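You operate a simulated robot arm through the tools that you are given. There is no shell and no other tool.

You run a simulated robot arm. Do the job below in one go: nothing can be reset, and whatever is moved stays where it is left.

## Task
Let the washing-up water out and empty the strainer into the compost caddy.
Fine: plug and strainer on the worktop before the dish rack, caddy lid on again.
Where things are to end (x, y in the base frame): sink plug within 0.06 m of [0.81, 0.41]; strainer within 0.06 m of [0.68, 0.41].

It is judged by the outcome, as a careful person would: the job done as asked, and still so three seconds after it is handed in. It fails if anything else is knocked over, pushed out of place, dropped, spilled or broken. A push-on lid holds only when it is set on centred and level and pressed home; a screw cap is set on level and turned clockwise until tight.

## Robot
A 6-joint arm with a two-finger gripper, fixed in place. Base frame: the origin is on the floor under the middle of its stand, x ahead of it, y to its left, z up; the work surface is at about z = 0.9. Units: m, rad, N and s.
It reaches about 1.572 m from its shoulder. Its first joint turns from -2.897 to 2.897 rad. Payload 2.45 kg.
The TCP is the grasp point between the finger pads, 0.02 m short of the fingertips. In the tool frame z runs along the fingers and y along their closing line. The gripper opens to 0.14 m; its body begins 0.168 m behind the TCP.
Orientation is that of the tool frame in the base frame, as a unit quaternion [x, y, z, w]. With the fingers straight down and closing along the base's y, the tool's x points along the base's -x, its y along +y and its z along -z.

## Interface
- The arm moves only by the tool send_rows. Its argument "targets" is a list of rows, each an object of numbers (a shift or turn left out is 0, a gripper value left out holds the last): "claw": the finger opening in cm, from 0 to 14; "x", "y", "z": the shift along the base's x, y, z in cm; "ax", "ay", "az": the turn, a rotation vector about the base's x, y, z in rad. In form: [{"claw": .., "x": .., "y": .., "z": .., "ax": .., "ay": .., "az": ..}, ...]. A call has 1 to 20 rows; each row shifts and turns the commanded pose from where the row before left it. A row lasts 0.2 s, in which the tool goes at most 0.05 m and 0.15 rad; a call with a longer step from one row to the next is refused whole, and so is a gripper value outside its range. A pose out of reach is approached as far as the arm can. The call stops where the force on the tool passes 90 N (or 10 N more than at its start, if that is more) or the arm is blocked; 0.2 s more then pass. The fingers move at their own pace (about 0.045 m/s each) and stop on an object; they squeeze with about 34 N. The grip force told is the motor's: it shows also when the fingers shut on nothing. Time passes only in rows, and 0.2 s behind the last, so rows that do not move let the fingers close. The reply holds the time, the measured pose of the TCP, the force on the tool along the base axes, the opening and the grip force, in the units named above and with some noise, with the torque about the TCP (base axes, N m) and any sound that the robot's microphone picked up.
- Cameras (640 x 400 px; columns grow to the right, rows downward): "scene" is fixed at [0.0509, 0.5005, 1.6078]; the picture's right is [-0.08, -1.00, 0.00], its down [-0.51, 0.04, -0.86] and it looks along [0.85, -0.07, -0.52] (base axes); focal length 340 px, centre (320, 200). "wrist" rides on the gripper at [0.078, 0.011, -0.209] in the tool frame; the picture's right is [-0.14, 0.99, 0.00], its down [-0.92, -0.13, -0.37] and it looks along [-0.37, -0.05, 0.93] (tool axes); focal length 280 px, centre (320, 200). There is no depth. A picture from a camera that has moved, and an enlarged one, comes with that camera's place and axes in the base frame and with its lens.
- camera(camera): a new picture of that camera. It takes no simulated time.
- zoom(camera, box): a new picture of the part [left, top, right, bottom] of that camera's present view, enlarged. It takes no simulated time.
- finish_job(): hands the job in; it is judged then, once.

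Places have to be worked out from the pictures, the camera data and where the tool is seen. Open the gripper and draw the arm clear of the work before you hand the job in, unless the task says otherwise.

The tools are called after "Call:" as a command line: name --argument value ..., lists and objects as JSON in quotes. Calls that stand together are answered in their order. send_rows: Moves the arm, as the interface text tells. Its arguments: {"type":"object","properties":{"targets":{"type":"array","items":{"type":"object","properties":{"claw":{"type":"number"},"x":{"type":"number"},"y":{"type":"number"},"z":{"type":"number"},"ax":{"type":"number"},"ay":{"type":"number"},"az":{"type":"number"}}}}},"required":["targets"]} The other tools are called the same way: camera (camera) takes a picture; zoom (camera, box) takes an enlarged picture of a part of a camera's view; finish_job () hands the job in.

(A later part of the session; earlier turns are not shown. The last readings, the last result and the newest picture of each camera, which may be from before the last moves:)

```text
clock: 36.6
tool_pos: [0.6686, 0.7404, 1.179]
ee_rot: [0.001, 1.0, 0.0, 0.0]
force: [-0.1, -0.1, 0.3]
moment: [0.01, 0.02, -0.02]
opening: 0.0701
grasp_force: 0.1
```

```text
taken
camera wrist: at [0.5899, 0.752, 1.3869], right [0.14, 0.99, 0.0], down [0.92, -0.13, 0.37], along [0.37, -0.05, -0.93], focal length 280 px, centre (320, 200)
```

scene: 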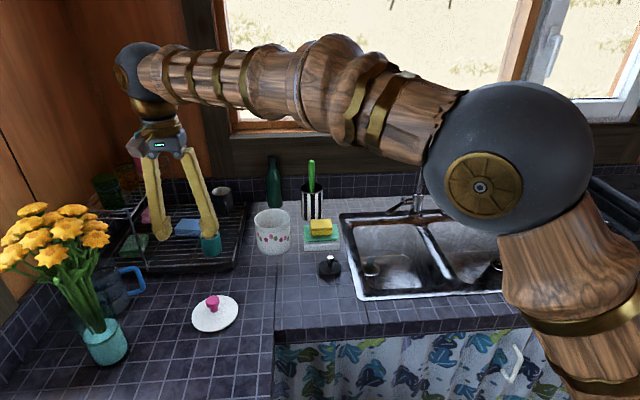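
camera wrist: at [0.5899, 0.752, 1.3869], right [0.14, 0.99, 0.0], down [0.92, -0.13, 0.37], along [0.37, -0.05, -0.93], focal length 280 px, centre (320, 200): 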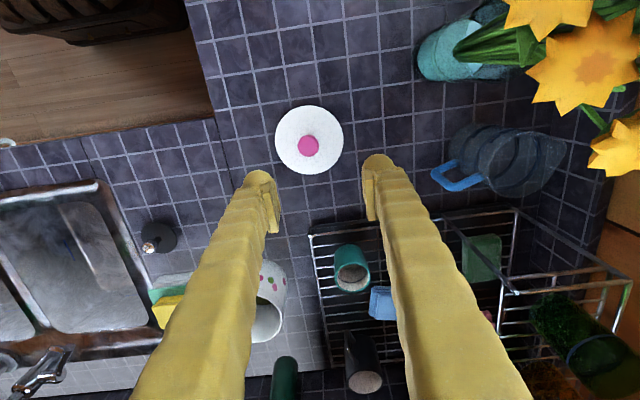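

The lid is flat on the worktop. Next is the strainer. The tap lever end seems to be near (1.00, 0.19, 0.97), quite close to it, so I'll move over the left basin and look.

Call:
send_rows --targets '[{"claw": 6, "x": 1.6, "y": -4.55, "z": 0.3}, {"x": 1.6, "y": -4.55, "z": 0.3}, {"x": 1.6, "y": -4.55, "z": 0.3}, {"x": 1.6, "y": -4.55, "z": 0.3}, {"x": 1.6, "y": -4.55, "z": 0.3}, {"x": 1.6, "y": -4.55, "z": 0.3}, {"x": 1.6, "y": -4.55, "z": 0.3}, {"x": 1.6, "y": -4.55, "z": 0.3}, {"x": 1.6, "y": -4.55, "z": 0.3}, {"x": 1.6, "y": -4.55, "z": 0.3}, {"x": 1.6, "y": -4.55, "z": 0.3}, {}]'

Call:
camera --camera "wrist"

Call:
camera --camera "scene"

```text
clock: 39.2
tool_pos: [0.8471, 0.2388, 1.2127]
ee_rot: [0.0, 1.0, 0.0, 0.0]
force: [-0.4, 0.3, 0.3]
moment: [0.0, -0.02, 0.03]
opening: 0.0603
grasp_force: 0.1
```

```text
taken
camera wrist: at [0.7687, 0.251, 1.4209], right [0.14, 0.99, 0.0], down [0.92, -0.13, 0.37], along [0.37, -0.05, -0.93], focal length 280 px, centre (320, 200)
```

wrist: 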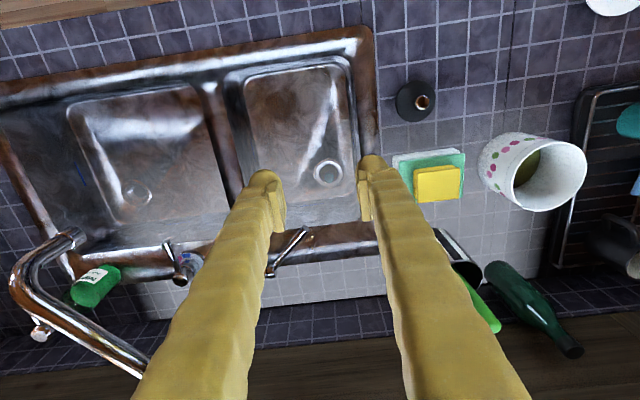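

```text
taken
```

scene: 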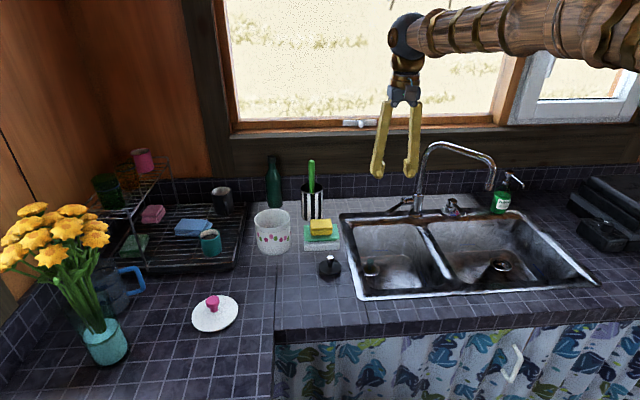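

The right basin has fully drained. I'll zoom in on the strainer, the tap lever and the caddy interior.

Call:
zoom --camera "wrist" --box '[230, 130, 400, 290]'

Call:
zoom --camera "wrist" --box '[460, 110, 620, 230]'

Call:
zoom --camera "scene" --box '[330, 180, 450, 310]'

```text
2.50 times, centred on (315, 210) of wrist
camera zoom: at [0.7687, 0.251, 1.4209], right [0.14, 0.99, 0.0], down [0.92, -0.13, 0.37], along [0.37, -0.05, -0.93], focal length 701 px, centre (332, 175)
```

zoom: 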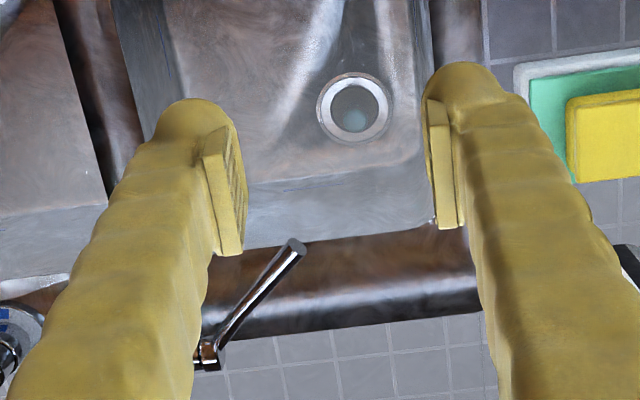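

```text
3.33 times, centred on (540, 170) of wrist
camera zoom: at [0.7687, 0.251, 1.4209], right [0.14, 0.99, 0.0], down [0.92, -0.13, 0.37], along [0.37, -0.05, -0.93], focal length 935 px, centre (-413, 300)
```

zoom: 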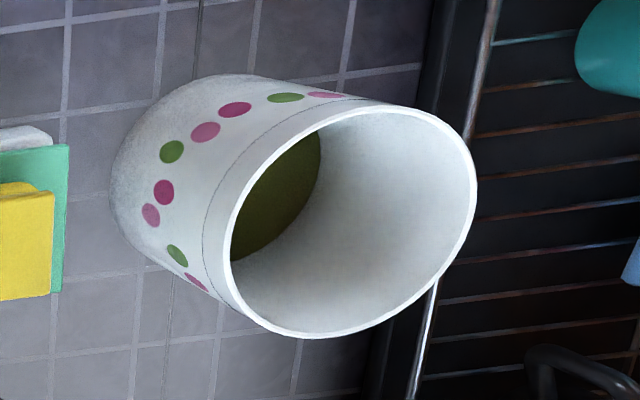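

```text
3.08 times, centred on (390, 245) of scene
camera zoom: at [0.0509, 0.5005, 1.6078], right [-0.08, -1.0, 0.0], down [-0.51, 0.04, -0.86], along [0.85, -0.07, -0.52], focal length 1045 px, centre (105, 62)
```

zoom: 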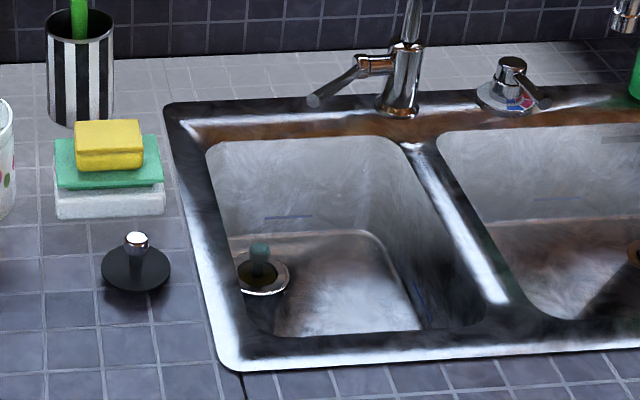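

The caddy is open with plenty of room inside. The strainer knob is near (0.957, 0.247) and the lever end at about (0.995, 0.194, 0.976), so I'll lean the tool about 0.25 rad for that grasp. Before that I'll rehearse the tipping motion above the caddy with an empty gripper to check it's reachable.

Call:
send_rows --targets '[{"claw": 3, "x": 1.2, "y": 4.2, "z": 1.0}, {"x": 1.2, "y": 4.2, "z": 1.0}, {"x": 1.2, "y": 4.2, "z": 1.0}, {"x": 1.2, "y": 4.2, "z": 1.0}, {"x": 1.2, "y": 4.2}, {"x": 1.2, "y": 4.2, "ay": -0.125}, {"x": 1.2, "y": 4.2, "ay": -0.125}, {"x": 1.2, "y": 4.2}, {"ax": 0.14}, {"ax": 0.14}, {"ax": 0.14}, {"ax": 0.14}, {"ax": 0.14}, {"ax": 0.14}, {"ax": 0.14}, {}]'

Call:
camera --camera "scene"

```text
clock: 42.6
tool_pos: [0.944, 0.576, 1.2515]
ee_rot: [0.059, 0.875, 0.467, 0.11]
force: [-0.4, 0.2, -0.2]
moment: [-0.01, -0.03, 0.01]
opening: 0.0299
grasp_force: 0.0
```

```text
taken
```

scene: 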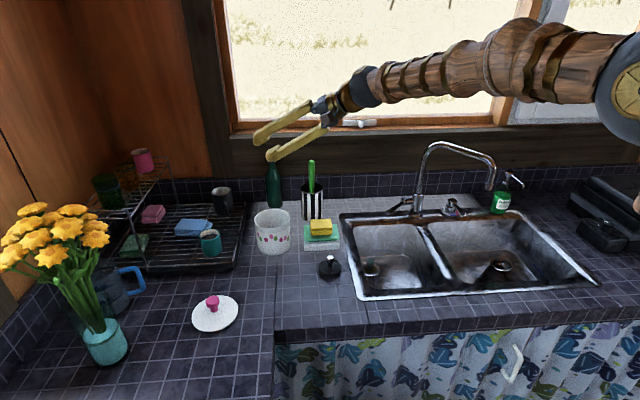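

The first ~56° of tilt went smoothly. I'll continue the rehearsal to about 115°.

Call:
send_rows --targets '[{"ax": 0.14}, {"ax": 0.14}, {"ax": 0.14}, {"ax": 0.14}, {"ax": 0.14}, {"ax": 0.14}, {"ax": 0.14}, {}]'

Call:
camera --camera "scene"

```text
clock: 44.4
tool_pos: [0.9435, 0.5771, 1.2526]
ee_rot: [0.103, 0.553, 0.824, 0.07]
force: [-0.1, 0.0, 0.7]
moment: [-0.03, 0.0, -0.01]
opening: 0.03
grasp_force: 0.0
```

```text
taken
```

scene: 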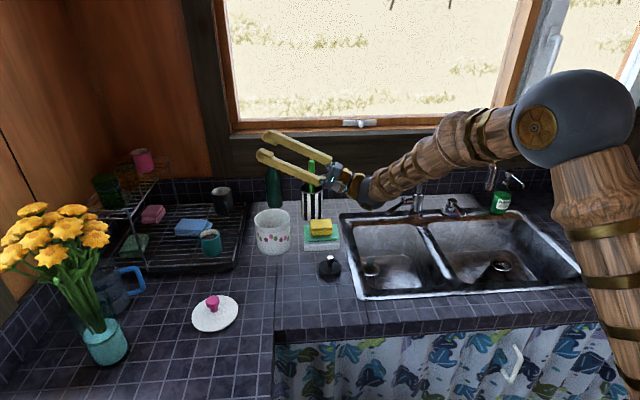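

The full 112° tip is reachable and clear. I'll rotate back, keep the 0.25 rad lean, and go above the strainer.

Call:
send_rows --targets '[{"ax": -0.14}, {"ax": -0.14}, {"ax": -0.14}, {"ax": -0.14}, {"ax": -0.14}, {"ax": -0.14}, {"ax": -0.14}, {"ax": -0.14, "y": -4.7, "x": -0.6}, {"ax": -0.14, "y": -4.7, "x": -0.6}, {"ax": -0.14, "y": -4.7, "x": -0.6}, {"ax": -0.14, "y": -4.7, "x": -0.6}, {"ax": -0.14, "y": -4.7, "x": -0.6}, {"ax": -0.14, "y": -4.7, "x": -0.6}, {"ax": -0.14, "y": -4.7, "x": -0.6}, {"claw": 5, "x": -2, "z": -4}, {"x": -1, "z": -4}, {}]'

Call:
camera --camera "wrist"

Call:
camera --camera "scene"

```text
clock: 48.0
tool_pos: [0.8705, 0.2489, 1.1692]
ee_rot: [0.0, 0.992, 0.0, 0.125]
force: [0.5, 0.5, 0.3]
moment: [0.01, -0.03, 0.01]
opening: 0.0502
grasp_force: 0.0
```

```text
taken
camera wrist: at [0.7432, 0.2609, 1.3536], right [0.13, 0.99, 0.03], down [0.8, -0.13, 0.59], along [0.58, -0.05, -0.81], focal length 280 px, centre (320, 200)
```

wrist: 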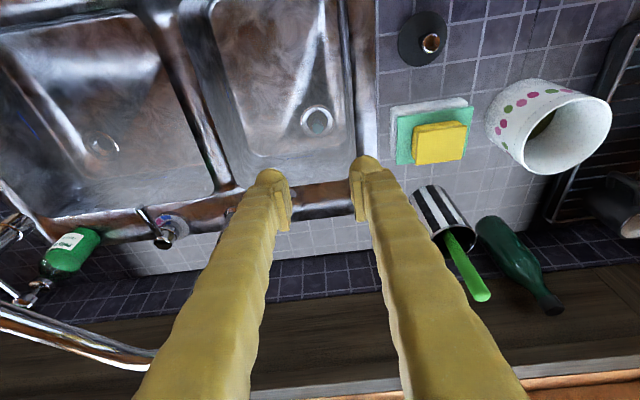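

```text
taken
```

scene: 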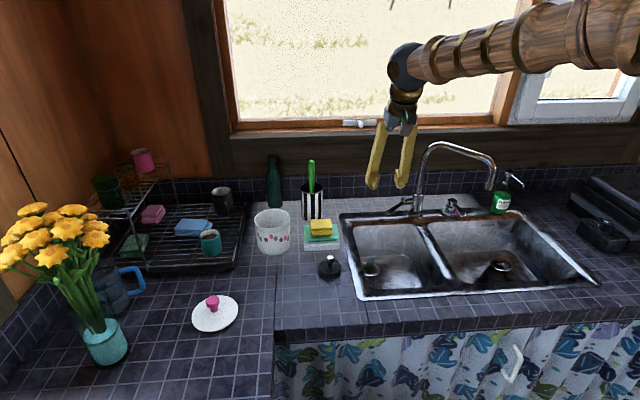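

Call:
zoom --camera "wrist" --box '[260, 70, 380, 160]'

Call:
zoom --camera "scene" --box '[345, 240, 405, 290]'

```text
4.44 times, centred on (320, 115) of wrist
camera zoom: at [0.7432, 0.2609, 1.3536], right [0.13, 0.99, 0.03], down [0.8, -0.13, 0.59], along [0.58, -0.05, -0.81], focal length 1246 px, centre (320, 578)
```

zoom: 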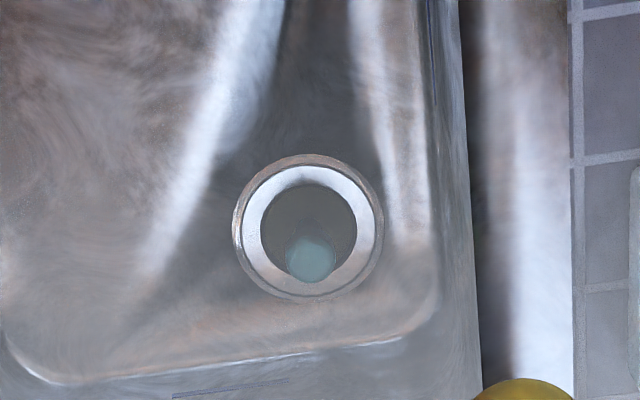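

```text
8.00 times, centred on (375, 265) of scene
camera zoom: at [0.0509, 0.5005, 1.6078], right [-0.08, -1.0, 0.0], down [-0.51, 0.04, -0.86], along [0.85, -0.07, -0.52], focal length 2716 px, centre (-120, -320)
```

zoom: 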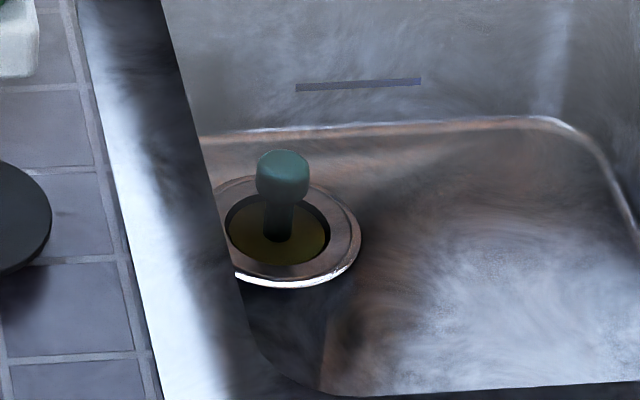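

The strainer has a teal mushroom knob with its top at (0.966, 0.245, 0.792), sitting in a ring at z≈0.753, with olive-coloured scraps inside. My line along the tool axis leads right onto it, so I'll descend to just above.

Call:
send_rows --targets '[{"claw": 5, "x": 1.18, "y": -0.05, "z": -4.78}, {"x": 1.18, "y": -0.05, "z": -4.78}, {"x": 1.18, "y": -0.05, "z": -4.78}, {"x": 1.18, "y": -0.05, "z": -4.78}, {"x": 1.18, "y": -0.05, "z": -4.78}, {"x": 1.18, "y": -0.05, "z": -4.78}, {"x": 1.18, "y": -0.05, "z": -4.78}, {}]'

Call:
camera --camera "wrist"

Call:
zoom --camera "scene" --box '[320, 160, 480, 300]'

```text
clock: 49.8
tool_pos: [0.9584, 0.2436, 0.8343]
ee_rot: [0.0, 0.992, 0.0, 0.125]
force: [-0.9, 0.0, -0.8]
moment: [-0.01, 0.01, 0.01]
opening: 0.0502
grasp_force: 0.0
```

```text
taken
camera wrist: at [0.8305, 0.2554, 1.0169], right [0.13, 0.99, 0.03], down [0.8, -0.13, 0.59], along [0.58, -0.05, -0.81], focal length 280 px, centre (320, 200)
```

wrist: 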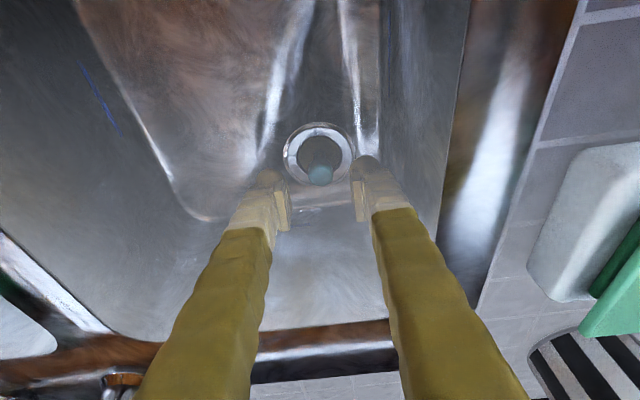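

```text
2.86 times, centred on (400, 230) of scene
camera zoom: at [0.0509, 0.5005, 1.6078], right [-0.08, -1.0, 0.0], down [-0.51, 0.04, -0.86], along [0.85, -0.07, -0.52], focal length 970 px, centre (91, 114)
```

zoom: 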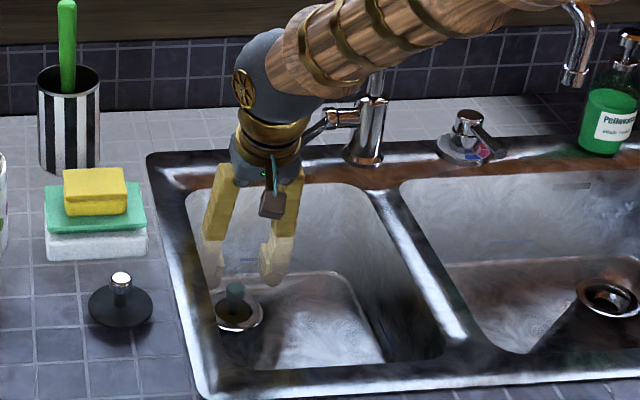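

The knob is centred between the fingers, in line with the earlier estimate. I'll go down the last 5 cm and close on it.

Call:
send_rows --targets '[{"x": 0.5, "y": 0.05, "z": -2.6}, {"x": 0.4, "z": -1.7}, {"x": 0.1, "z": -0.8}, {}, {"claw": 0}, {}, {}, {}, {}]'

Call:
camera --camera "wrist"

Call:
zoom --camera "scene" --box '[320, 160, 480, 300]'

```text
clock: 51.8
tool_pos: [0.9655, 0.2437, 0.7848]
ee_rot: [0.0, 0.992, 0.0, 0.125]
force: [-0.4, 0.4, 2.0]
moment: [0.02, -0.03, 0.01]
opening: 0.0208
grasp_force: 34.1
```

```text
taken
camera wrist: at [0.8383, 0.255, 0.9675], right [0.13, 0.99, 0.03], down [0.8, -0.13, 0.59], along [0.58, -0.05, -0.81], focal length 280 px, centre (320, 200)
```

wrist: 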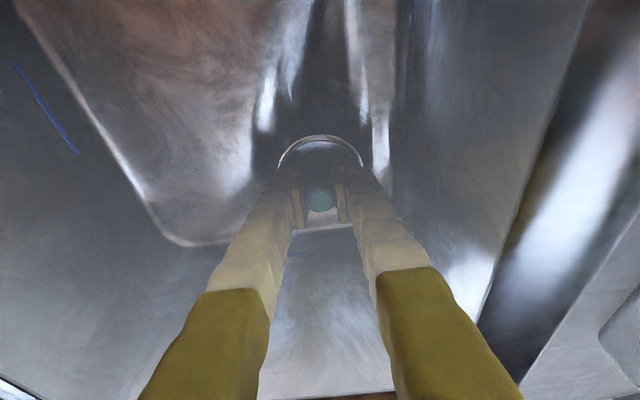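

```text
2.86 times, centred on (400, 230) of scene
camera zoom: at [0.0509, 0.5005, 1.6078], right [-0.08, -1.0, 0.0], down [-0.51, 0.04, -0.86], along [0.85, -0.07, -0.52], focal length 970 px, centre (91, 114)
```

zoom: 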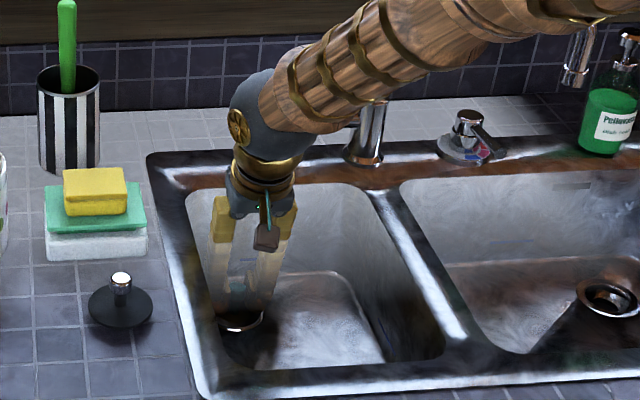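

The knob is gripped (2.1 cm opening). The lower fingers look washed out, which suggests clear water standing in this basin too, and lifting the strainer should let that out. I'll lift it slowly and level, then edge back away from the tap lever.

Call:
send_rows --targets '[{"z": 0.5}, {"z": 0.8}, {"z": 1.0}, {"z": 1.2}, {"x": -1.0, "z": 1.2}, {"x": -1.5, "z": 1.0}, {"x": -1.8, "z": 0.8}, {"x": -1.8, "z": 0.8}, {}]'

Call:
camera --camera "wrist"

Call:
zoom --camera "scene" --box '[320, 160, 480, 300]'

```text
clock: 53.8
tool_pos: [0.9006, 0.2457, 0.8584]
ee_rot: [0.0, 0.992, 0.0, 0.124]
force: [0.3, -0.5, -0.6]
moment: [0.03, 0.02, -0.02]
opening: 0.0204
grasp_force: 34.0
```

```text
taken
camera wrist: at [0.7728, 0.2561, 1.0422], right [0.13, 0.99, 0.03], down [0.8, -0.13, 0.59], along [0.58, -0.05, -0.81], focal length 280 px, centre (320, 200)
```

wrist: 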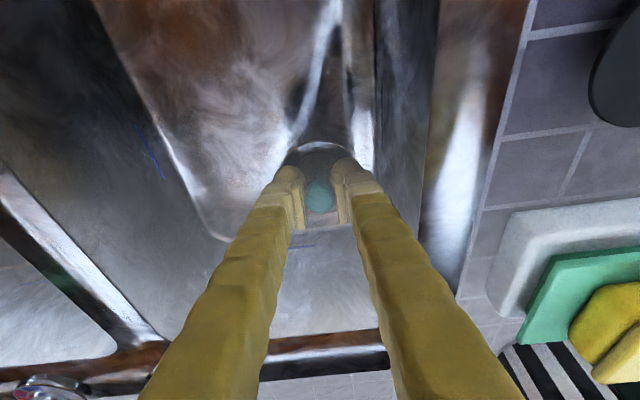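

```text
2.86 times, centred on (400, 230) of scene
camera zoom: at [0.0509, 0.5005, 1.6078], right [-0.08, -1.0, 0.0], down [-0.51, 0.04, -0.86], along [0.85, -0.07, -0.52], focal length 970 px, centre (91, 114)
```

zoom: 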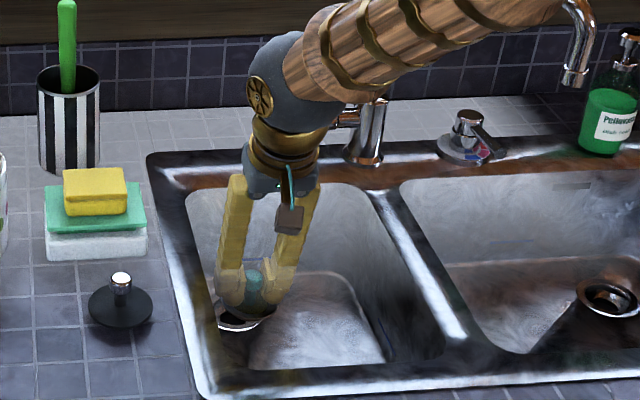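

The strainer is out of its seat and held level. I'll raise it clear of the rim and let it drip over the basin.

Call:
send_rows --targets '[{"z": 1.5}, {"z": 2.0}, {"z": 2.0}, {"z": 2.0}, {"z": 2.5}, {"z": 2.5}, {"z": 2.5}, {"z": 2.0}, {}, {}, {}]'

Call:
camera --camera "wrist"

Call:
zoom --camera "scene" --box '[320, 130, 500, 300]'

```text
clock: 56.2
tool_pos: [0.9019, 0.2414, 1.0258]
ee_rot: [0.001, 0.992, 0.0, 0.125]
force: [-0.7, 0.4, 0.7]
moment: [0.02, 0.01, 0.0]
opening: 0.02
grasp_force: 34.1
```

```text
taken
camera wrist: at [0.7752, 0.254, 1.2097], right [0.13, 0.99, 0.03], down [0.8, -0.13, 0.59], along [0.58, -0.05, -0.81], focal length 280 px, centre (320, 200)
```

wrist: 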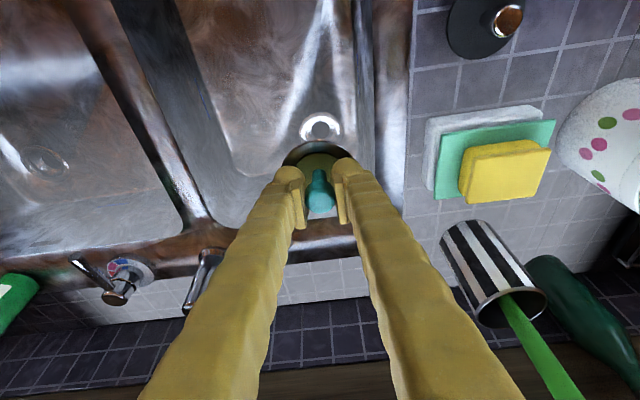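

```text
2.35 times, centred on (410, 215) of scene
camera zoom: at [0.0509, 0.5005, 1.6078], right [-0.08, -1.0, 0.0], down [-0.51, 0.04, -0.86], along [0.85, -0.07, -0.52], focal length 799 px, centre (108, 165)
```

zoom: 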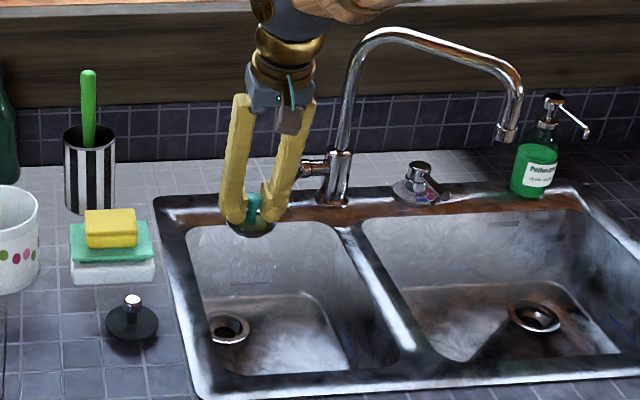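

The strainer is out and both drains are open. I'll look closely at it and its contents.

Call:
zoom --camera "wrist" --box '[270, 120, 370, 230]'

Call:
zoom --camera "scene" --box '[370, 190, 420, 245]'

```text
3.64 times, centred on (320, 175) of wrist
camera zoom: at [0.7752, 0.254, 1.2097], right [0.13, 0.99, 0.03], down [0.8, -0.13, 0.59], along [0.58, -0.05, -0.81], focal length 1020 px, centre (320, 291)
```

zoom: 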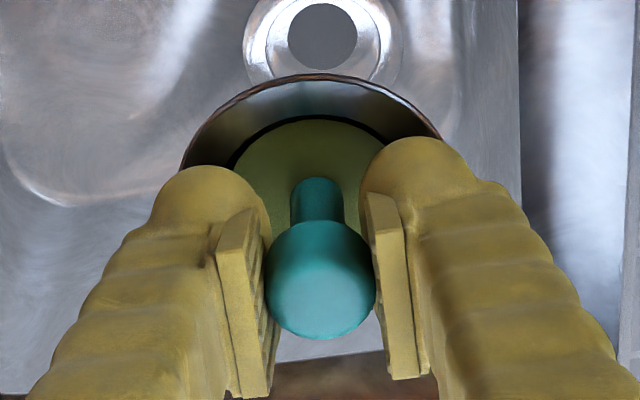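

```text
7.27 times, centred on (395, 218) of scene
camera zoom: at [0.0509, 0.5005, 1.6078], right [-0.08, -1.0, 0.0], down [-0.51, 0.04, -0.86], along [0.85, -0.07, -0.52], focal length 2469 px, centre (-226, 73)
```

zoom: 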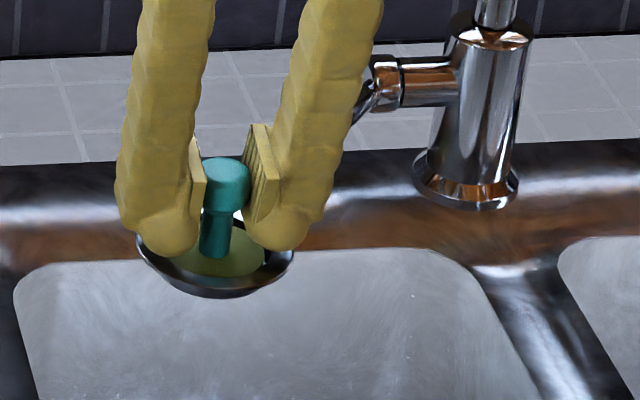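

The strainer is a shallow bowl about 6.7 cm wide, full of olive-green scraps. The fingers sit along y, so one would be right under the bowl when tipping about x. I'll raise it and turn the tool -90° about vertical, which puts the fingers at the sides and the camera on top.

Call:
send_rows --targets '[{"z": 2.5}, {"z": 2.5}, {"z": 2.5}, {"z": 2.5}, {"az": -0.131}, {"az": -0.131}, {"az": -0.131}, {"az": -0.131}, {"az": -0.131}, {"az": -0.131}, {}]'

Call:
camera --camera "scene"

Call:
camera --camera "wrist"

```text
clock: 58.6
tool_pos: [0.9038, 0.2445, 1.1281]
ee_rot: [0.38, 0.916, -0.047, 0.116]
force: [-0.7, -0.1, -0.4]
moment: [0.01, 0.0, 0.02]
opening: 0.0195
grasp_force: 34.3
```

```text
taken
```

scene: 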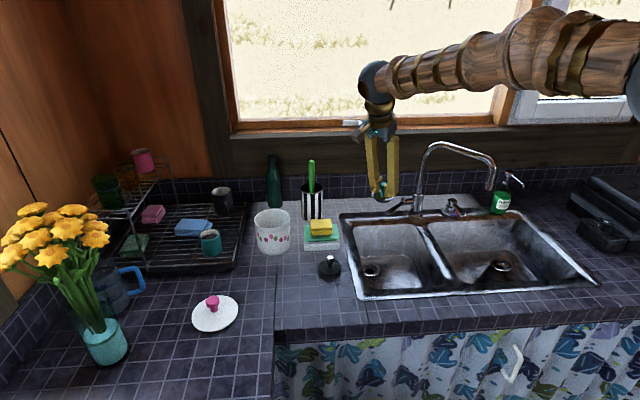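

```text
taken
camera wrist: at [0.8212, 0.3433, 1.3109], right [0.8, 0.6, 0.03], down [0.47, -0.66, 0.59], along [0.38, -0.45, -0.81], focal length 280 px, centre (320, 200)
```

wrist: 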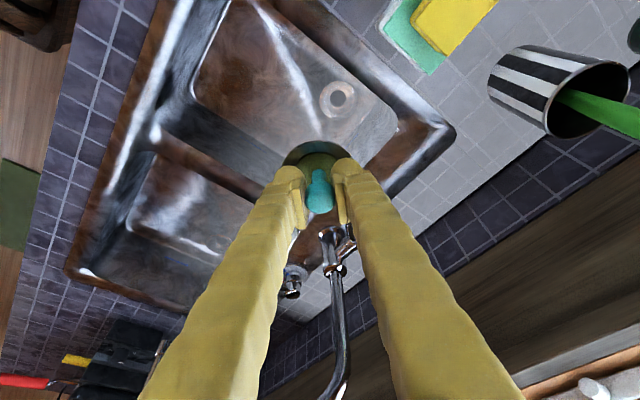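

Call:
zoom --camera "wrist" --box '[270, 120, 370, 230]'

Call:
zoom --camera "scene" --box '[350, 150, 420, 220]'

```text
3.64 times, centred on (320, 175) of wrist
camera zoom: at [0.8212, 0.3433, 1.3109], right [0.8, 0.6, 0.03], down [0.47, -0.66, 0.59], along [0.38, -0.45, -0.81], focal length 1020 px, centre (320, 291)
```

zoom: 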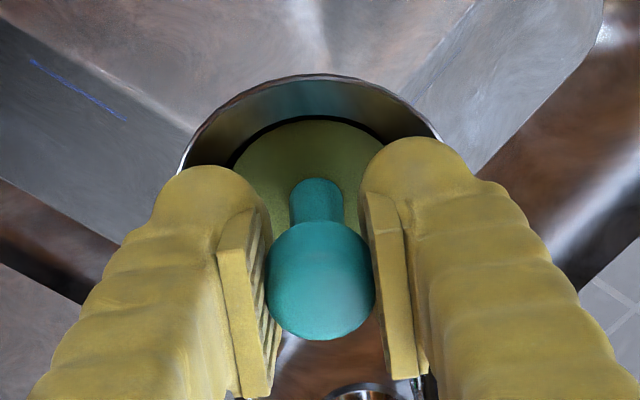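

```text
5.71 times, centred on (385, 185) of scene
camera zoom: at [0.0509, 0.5005, 1.6078], right [-0.08, -1.0, 0.0], down [-0.51, 0.04, -0.86], along [0.85, -0.07, -0.52], focal length 1940 px, centre (-51, 286)
```

zoom: 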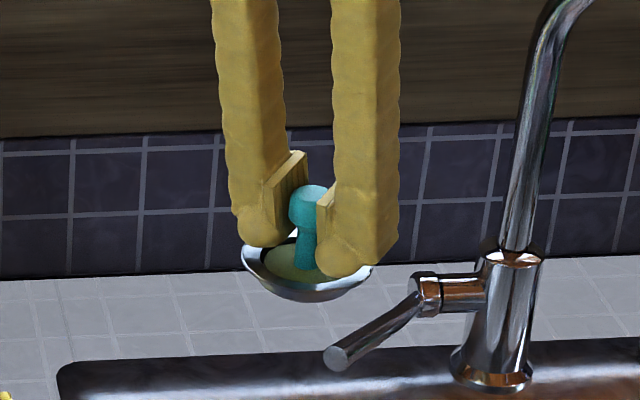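

The grip looks unchanged. I'll finish the turn to -90°, then carry the strainer level toward the caddy.

Call:
send_rows --targets '[{"az": -0.131}, {"az": -0.131}, {"az": -0.131}, {"az": -0.131}, {"az": -0.131}, {"az": -0.131}, {"y": 1.5, "x": 0.2}, {"y": 2.5, "x": 0.3}, {"y": 3.0, "x": 0.4}, {"y": 3.0, "x": 0.4}, {"y": 3.0, "x": 0.4}, {"y": 3.0, "x": 0.4}, {"y": 3.0, "x": 0.4}, {"y": 3.0, "x": 0.4}, {"y": 3.0, "x": 0.4}, {"y": 3.0, "x": 0.4}, {"y": 2.5, "x": 0.3}, {"y": 2.0, "x": 0.2}, {"y": 1.0}, {}]'

Call:
camera --camera "scene"

Call:
camera --camera "wrist"

```text
clock: 62.8
tool_pos: [0.945, 0.5823, 1.1284]
ee_rot: [0.702, 0.701, -0.088, 0.088]
force: [-0.1, 0.1, -0.7]
moment: [-0.01, 0.01, 0.0]
opening: 0.0189
grasp_force: 34.0
```

```text
taken
```

scene: 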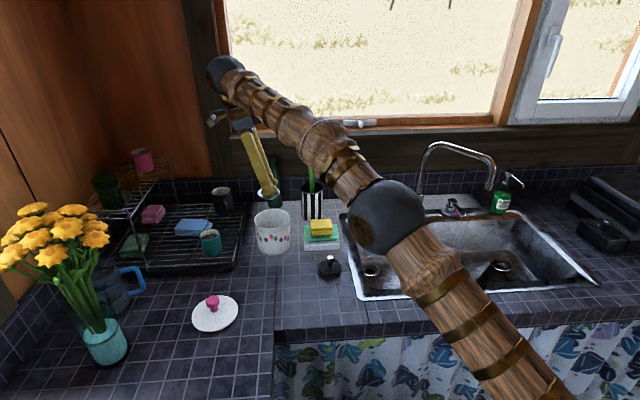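

```text
taken
camera wrist: at [0.9571, 0.71, 1.3114], right [0.99, -0.14, 0.03], down [-0.13, -0.8, 0.59], along [-0.05, -0.58, -0.81], focal length 280 px, centre (320, 200)
```

wrist: 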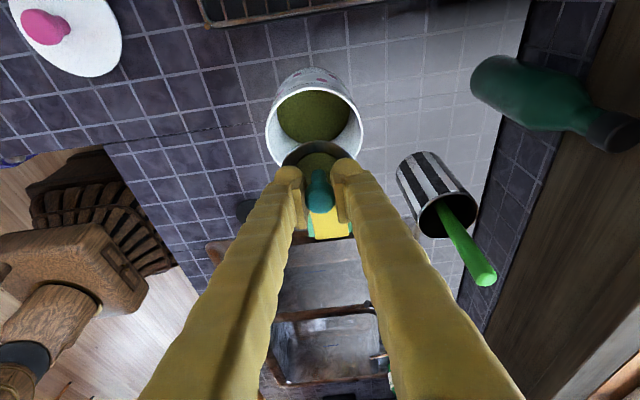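

The strainer is over the caddy, and the fingers are now on either side with the camera on top. I'll lower a little and begin tipping slowly, first to about 45°.

Call:
send_rows --targets '[{"z": -1.5}, {"z": -1.5}, {"ax": 0.1}, {"ax": 0.13}, {"ax": 0.13}, {"ax": 0.13}, {"ax": 0.13}, {"ax": 0.13}, {}]'

Call:
camera --camera "wrist"

Call:
zoom --camera "scene" --box '[200, 130, 380, 280]'

```text
clock: 64.8
tool_pos: [0.9455, 0.5794, 1.0983]
ee_rot: [0.685, 0.685, 0.175, -0.176]
force: [-1.0, 0.8, -0.5]
moment: [-0.01, 0.03, 0.0]
opening: 0.0189
grasp_force: 34.2
```

```text
taken
camera wrist: at [0.9565, 0.5487, 1.3187], right [0.99, -0.12, -0.07], down [-0.13, -0.98, -0.12], along [-0.05, 0.13, -0.99], focal length 280 px, centre (320, 200)
```

wrist: 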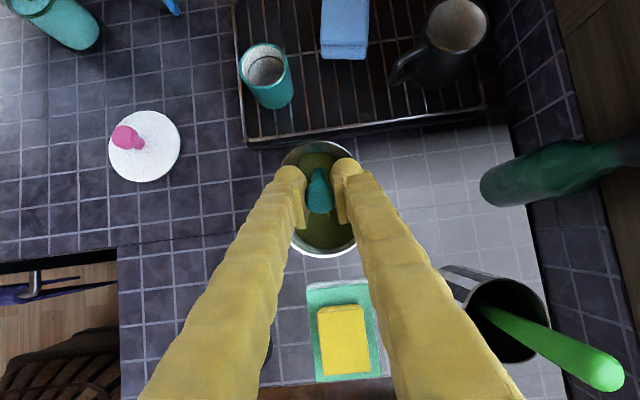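

```text
2.67 times, centred on (290, 205) of scene
camera zoom: at [0.0509, 0.5005, 1.6078], right [-0.08, -1.0, 0.0], down [-0.51, 0.04, -0.86], along [0.85, -0.07, -0.52], focal length 905 px, centre (400, 187)
```

zoom: 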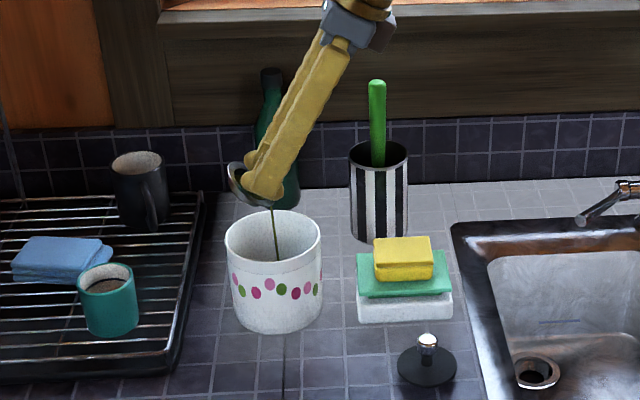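

A thin olive stream is already running from the lip into the caddy. I'll check where it lands before tipping further.

Call:
zoom --camera "scene" --box '[245, 180, 315, 260]'

Call:
zoom --camera "wrist" --box '[260, 120, 380, 270]'

```text
5.00 times, centred on (280, 220) of scene
camera zoom: at [0.0509, 0.5005, 1.6078], right [-0.08, -1.0, 0.0], down [-0.51, 0.04, -0.86], along [0.85, -0.07, -0.52], focal length 1697 px, centre (520, 100)
```

zoom: 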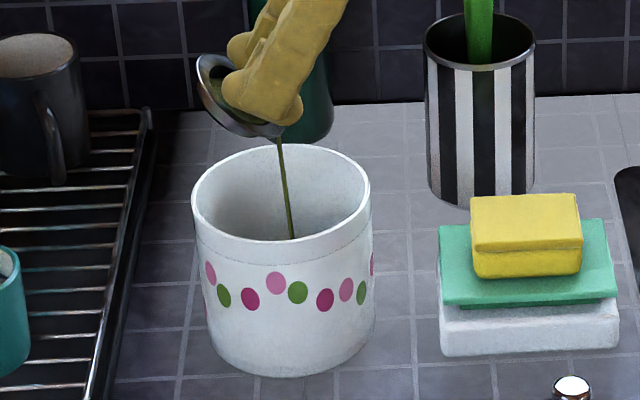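

```text
2.67 times, centred on (320, 195) of wrist
camera zoom: at [0.9565, 0.5487, 1.3187], right [0.99, -0.12, -0.07], down [-0.13, -0.98, -0.12], along [-0.05, 0.13, -0.99], focal length 748 px, centre (320, 213)
```

zoom: 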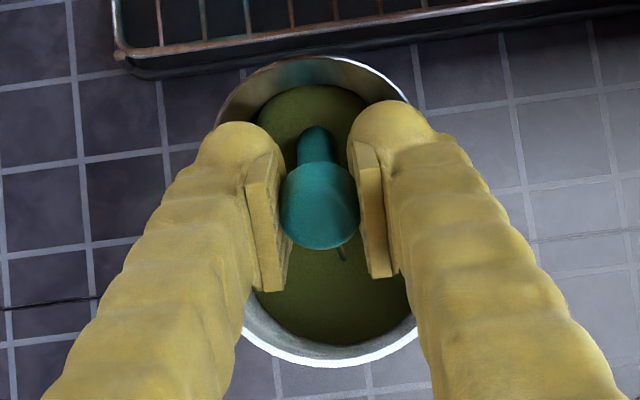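

The stream lands well inside the caddy. I'll keep tipping slowly, easing the tool toward -y so the lip stays over the middle.

Call:
send_rows --targets '[{}, {}, {"ax": 0.08, "y": -0.1}, {"ax": 0.08, "y": -0.15}, {"ax": 0.08, "y": -0.15}, {"ax": 0.08, "y": -0.15}, {}, {"ax": 0.08, "y": -0.15}, {"ax": 0.08, "y": -0.15}, {"ax": 0.08, "y": -0.15}, {"ax": 0.08, "y": -0.15}, {}]'

Call:
zoom --camera "scene" --box '[230, 150, 350, 270]'

Call:
camera --camera "wrist"

```text
clock: 67.4
tool_pos: [0.9446, 0.5684, 1.0978]
ee_rot: [0.596, 0.595, 0.381, -0.382]
force: [1.2, 0.0, -0.7]
moment: [0.02, 0.02, 0.0]
opening: 0.0192
grasp_force: 34.5
```

```text
3.33 times, centred on (290, 210) of scene
camera zoom: at [0.0509, 0.5005, 1.6078], right [-0.08, -1.0, 0.0], down [-0.51, 0.04, -0.86], along [0.85, -0.07, -0.52], focal length 1132 px, centre (420, 167)
```

zoom: 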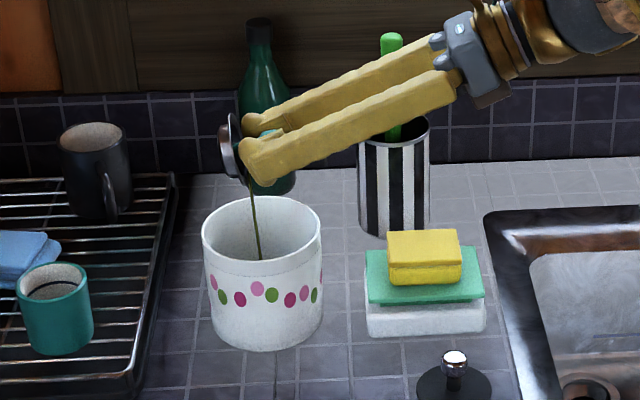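

```text
taken
camera wrist: at [0.9563, 0.4112, 1.2556], right [0.99, -0.06, -0.13], down [-0.13, -0.72, -0.68], along [-0.05, 0.69, -0.72], focal length 280 px, centre (320, 200)
```

wrist: 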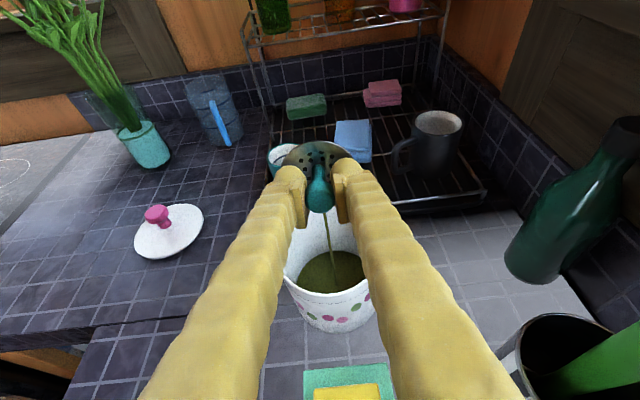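

The strainer's holes are showing now and the rest is streaming into the caddy. I'll tip further to about 110° and let it drain out fully.

Call:
send_rows --targets '[{}, {}, {"ax": 0.09, "y": -0.15, "z": 0.2}, {"ax": 0.09, "y": -0.15, "z": 0.2}, {"ax": 0.09, "y": -0.15, "z": 0.2}, {"ax": 0.09, "y": -0.1, "z": 0.2}, {"ax": 0.09, "y": -0.1, "z": 0.2}, {}, {}, {}, {}, {}]'

Call:
zoom --camera "scene" --box '[230, 150, 350, 270]'

Call:
zoom --camera "wrist" --box '[250, 120, 390, 300]'

```text
clock: 70.0
tool_pos: [0.9434, 0.5599, 1.1083]
ee_rot: [-0.496, -0.495, -0.504, 0.505]
force: [1.0, -0.3, -1.0]
moment: [-0.01, -0.01, 0.01]
opening: 0.019
grasp_force: 34.0
```

```text
3.33 times, centred on (290, 210) of scene
camera zoom: at [0.0509, 0.5005, 1.6078], right [-0.08, -1.0, 0.0], down [-0.51, 0.04, -0.86], along [0.85, -0.07, -0.52], focal length 1132 px, centre (420, 167)
```

zoom: 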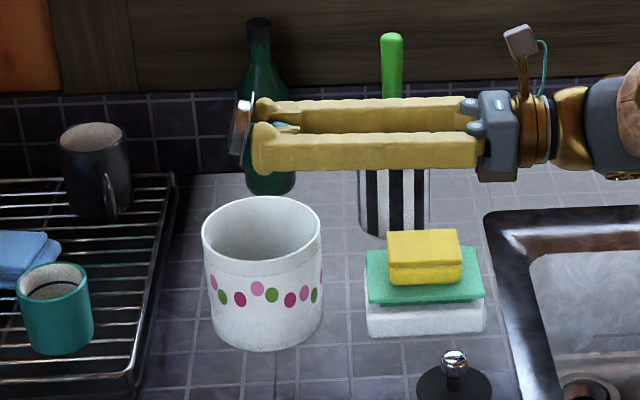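

```text
2.22 times, centred on (320, 210) of wrist
camera zoom: at [0.9557, 0.351, 1.182], right [0.99, 0.0, -0.14], down [-0.13, -0.35, -0.93], along [-0.05, 0.94, -0.35], focal length 623 px, centre (320, 178)
```

zoom: 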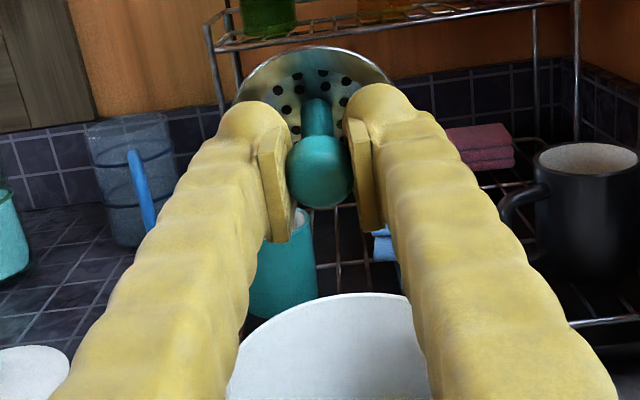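

The stream has stopped and only the bare perforated bowl shows. I'll tip a little more for a few moments so nothing is left, then turn it back level.

Call:
send_rows --targets '[{"ax": 0.1, "z": 0.4}, {"ax": 0.1, "z": 0.4}, {"z": 0.5}, {"z": -0.5}, {"z": 0.5}, {"z": -0.5}, {}, {}, {}, {}]'

Call:
zoom --camera "wrist" --box '[250, 100, 390, 230]'

Call:
zoom --camera "scene" --box '[200, 130, 380, 280]'

```text
clock: 72.2
tool_pos: [0.9431, 0.561, 1.1158]
ee_rot: [-0.442, -0.442, -0.55, 0.553]
force: [-0.2, 0.6, -0.3]
moment: [-0.02, 0.0, -0.01]
opening: 0.0189
grasp_force: 33.7
```

```text
3.08 times, centred on (320, 165) of wrist
camera zoom: at [0.9551, 0.3414, 1.1472], right [0.99, 0.03, -0.14], down [-0.13, -0.16, -0.98], along [-0.05, 0.99, -0.15], focal length 863 px, centre (320, 308)
```

zoom: 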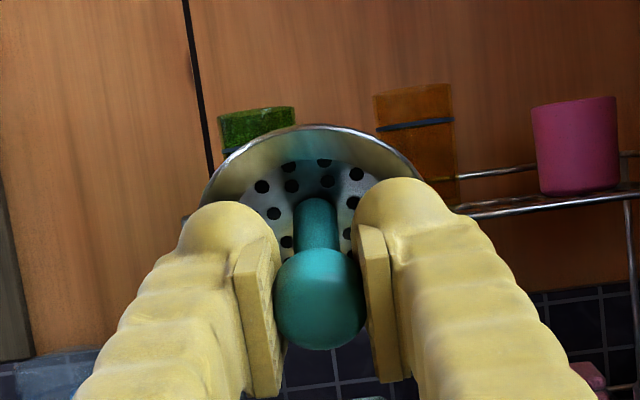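

```text
2.67 times, centred on (290, 205) of scene
camera zoom: at [0.0509, 0.5005, 1.6078], right [-0.08, -1.0, 0.0], down [-0.51, 0.04, -0.86], along [0.85, -0.07, -0.52], focal length 905 px, centre (400, 187)
```

zoom: 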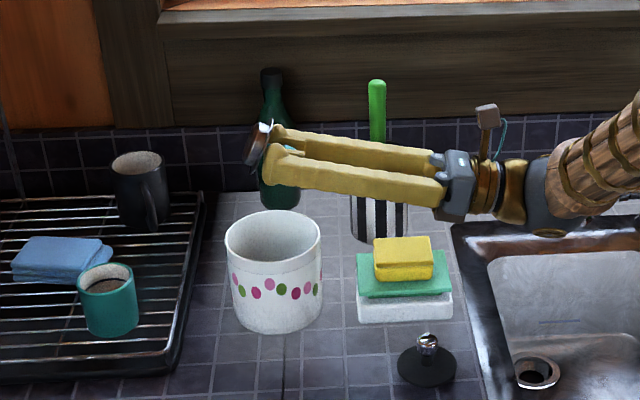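

The strainer is clean and empty, and nothing is outside the caddy. I'll raise it and rotate it back level.

Call:
send_rows --targets '[{"z": 1.0, "ax": -0.136}, {"z": 1.0, "ax": -0.136}, {"z": 1.0, "ax": -0.136}, {"ax": -0.136}, {"ax": -0.136}, {"ax": -0.136}, {"ax": -0.136}, {"ax": -0.136}, {"ax": -0.136}, {"ax": -0.136}, {"ax": -0.136}, {"ax": -0.136}, {"ax": -0.136}, {"ax": -0.136}, {"ax": -0.136}, {}]'

Call:
camera --camera "wrist"

Call:
camera --camera "scene"

```text
clock: 75.6
tool_pos: [0.9447, 0.5603, 1.1465]
ee_rot: [0.702, 0.701, -0.088, 0.089]
force: [0.5, 0.1, -0.7]
moment: [0.01, -0.01, -0.03]
opening: 0.0192
grasp_force: 34.1
```

```text
taken
camera wrist: at [0.9556, 0.6897, 1.3289], right [0.99, -0.14, 0.03], down [-0.13, -0.8, 0.59], along [-0.05, -0.58, -0.81], focal length 280 px, centre (320, 200)
```

wrist: 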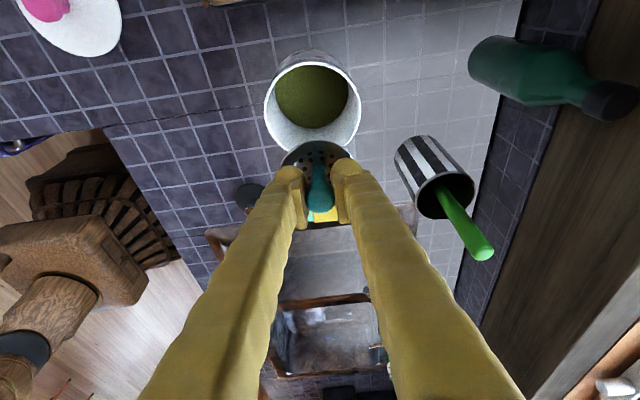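

```text
taken
```

scene: 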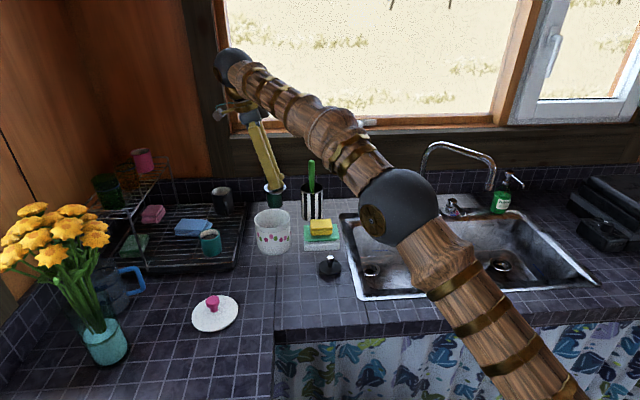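

The bowl is level and its holes are clear. I'll carry it to above (0.68, 0.41) and turn the tool back on the way.

Call:
send_rows --targets '[{"x": -2.2, "y": -1.25, "az": 0.131}, {"x": -2.2, "y": -1.25, "az": 0.131}, {"x": -2.2, "y": -1.25, "az": 0.131}, {"x": -2.2, "y": -1.25, "az": 0.131}, {"x": -2.2, "y": -1.25, "az": 0.131}, {"x": -2.2, "y": -1.25, "az": 0.131}, {"x": -2.2, "y": -1.25, "az": 0.131}, {"x": -2.2, "y": -1.25, "az": 0.131}, {"x": -2.2, "y": -1.25, "az": 0.131}, {"x": -2.2, "y": -1.25, "az": 0.131}, {"x": -2.2, "y": -1.25, "az": 0.131}, {"x": -2.2, "y": -1.25, "az": 0.131}, {}]'

Call:
camera --camera "wrist"

Call:
camera --camera "scene"

```text
clock: 78.4
tool_pos: [0.6805, 0.4116, 1.1455]
ee_rot: [-0.001, 0.992, 0.0, 0.124]
force: [-0.2, -0.5, 0.7]
moment: [-0.01, -0.01, -0.02]
opening: 0.0189
grasp_force: 34.3
```

```text
taken
camera wrist: at [0.5542, 0.4234, 1.3291], right [0.13, 0.99, 0.03], down [0.8, -0.13, 0.58], along [0.58, -0.05, -0.81], focal length 280 px, centre (320, 200)
```

wrist: 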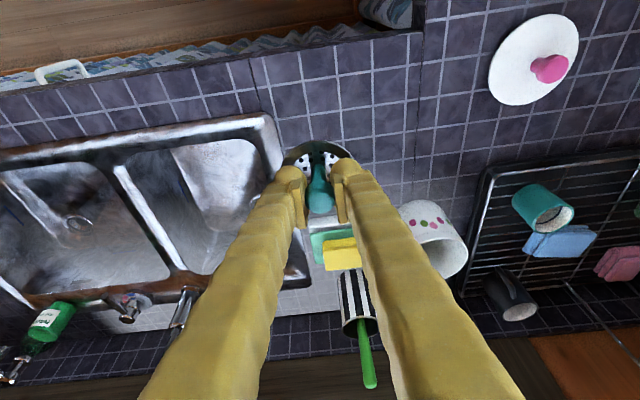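

```text
taken
```

scene: 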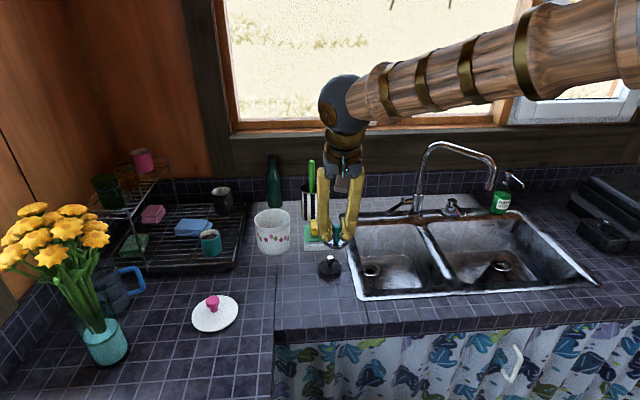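

The strainer is over its spot at (0.68, 0.41), with the worktop edge at x≈0.60. I'll lower it most of the way, then go gently.

Call:
send_rows --targets '[{"z": -4.5}, {"z": -4.5}, {"z": -4.0}, {"z": -3.0}, {}]'

Call:
zoom --camera "scene" --box '[280, 230, 390, 330]'

```text
clock: 79.6
tool_pos: [0.6831, 0.4121, 0.9865]
ee_rot: [0.001, 0.992, -0.001, 0.124]
force: [0.3, 0.2, -1.1]
moment: [-0.01, 0.02, 0.0]
opening: 0.019
grasp_force: 33.9
```

```text
4.00 times, centred on (335, 280) of scene
camera zoom: at [0.0509, 0.5005, 1.6078], right [-0.08, -1.0, 0.0], down [-0.51, 0.04, -0.86], along [0.85, -0.07, -0.52], focal length 1358 px, centre (260, -120)
```

zoom: 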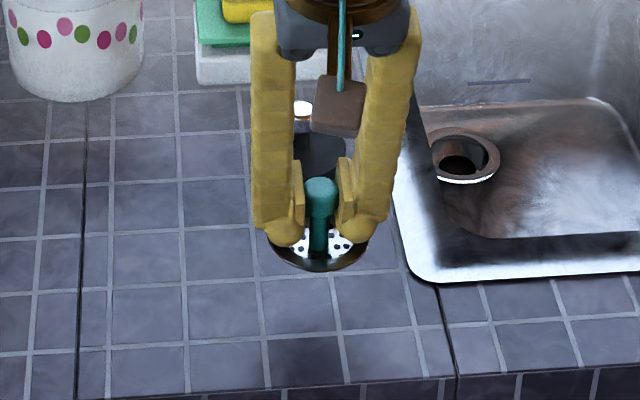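

Call:
send_rows --targets '[{"z": -1.2}, {"z": -0.6}, {"z": -0.5}, {}]'

Call:
zoom --camera "scene" --box '[290, 250, 380, 330]'

```text
clock: 80.6
tool_pos: [0.6814, 0.4121, 0.9645]
ee_rot: [0.0, 0.992, 0.0, 0.125]
force: [-0.3, -0.1, -0.8]
moment: [-0.01, -0.04, 0.0]
opening: 0.019
grasp_force: 34.2
```

```text
5.00 times, centred on (335, 290) of scene
camera zoom: at [0.0509, 0.5005, 1.6078], right [-0.08, -1.0, 0.0], down [-0.51, 0.04, -0.86], along [0.85, -0.07, -0.52], focal length 1697 px, centre (245, -250)
```

zoom: 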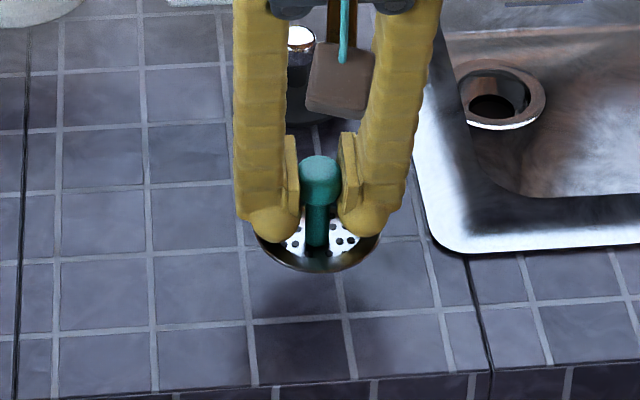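

No contact yet at z=0.9645, so I'll keep lowering.

Call:
send_rows --targets '[{"z": -0.5}, {"z": -0.4}, {}]'

Call:
zoom --camera "scene" --box '[290, 250, 380, 330]'

```text
clock: 81.4
tool_pos: [0.6806, 0.4109, 0.9536]
ee_rot: [0.0, 0.992, 0.0, 0.124]
force: [0.3, -0.2, -1.3]
moment: [-0.01, -0.02, 0.02]
opening: 0.019
grasp_force: 33.8
```

```text
5.00 times, centred on (335, 290) of scene
camera zoom: at [0.0509, 0.5005, 1.6078], right [-0.08, -1.0, 0.0], down [-0.51, 0.04, -0.86], along [0.85, -0.07, -0.52], focal length 1697 px, centre (245, -250)
```

zoom: 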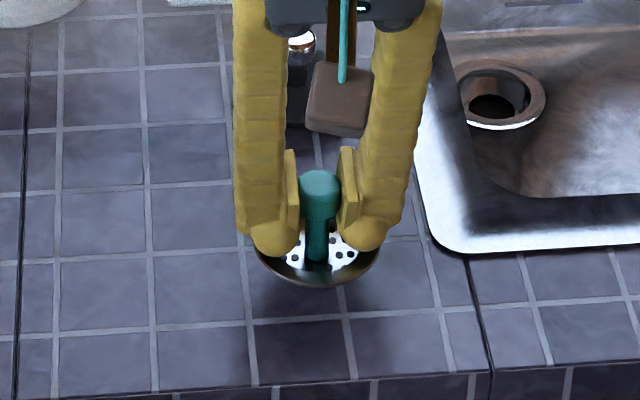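

Call:
send_rows --targets '[{"z": -0.4}, {"z": -0.3}, {}]'

```text
clock: 82.2
tool_pos: [0.6805, 0.41, 0.947]
ee_rot: [0.0, 0.992, 0.0, 0.125]
force: [-0.6, -0.2, -1.4]
moment: [0.02, 0.02, 0.02]
opening: 0.0189
grasp_force: 34.4
```

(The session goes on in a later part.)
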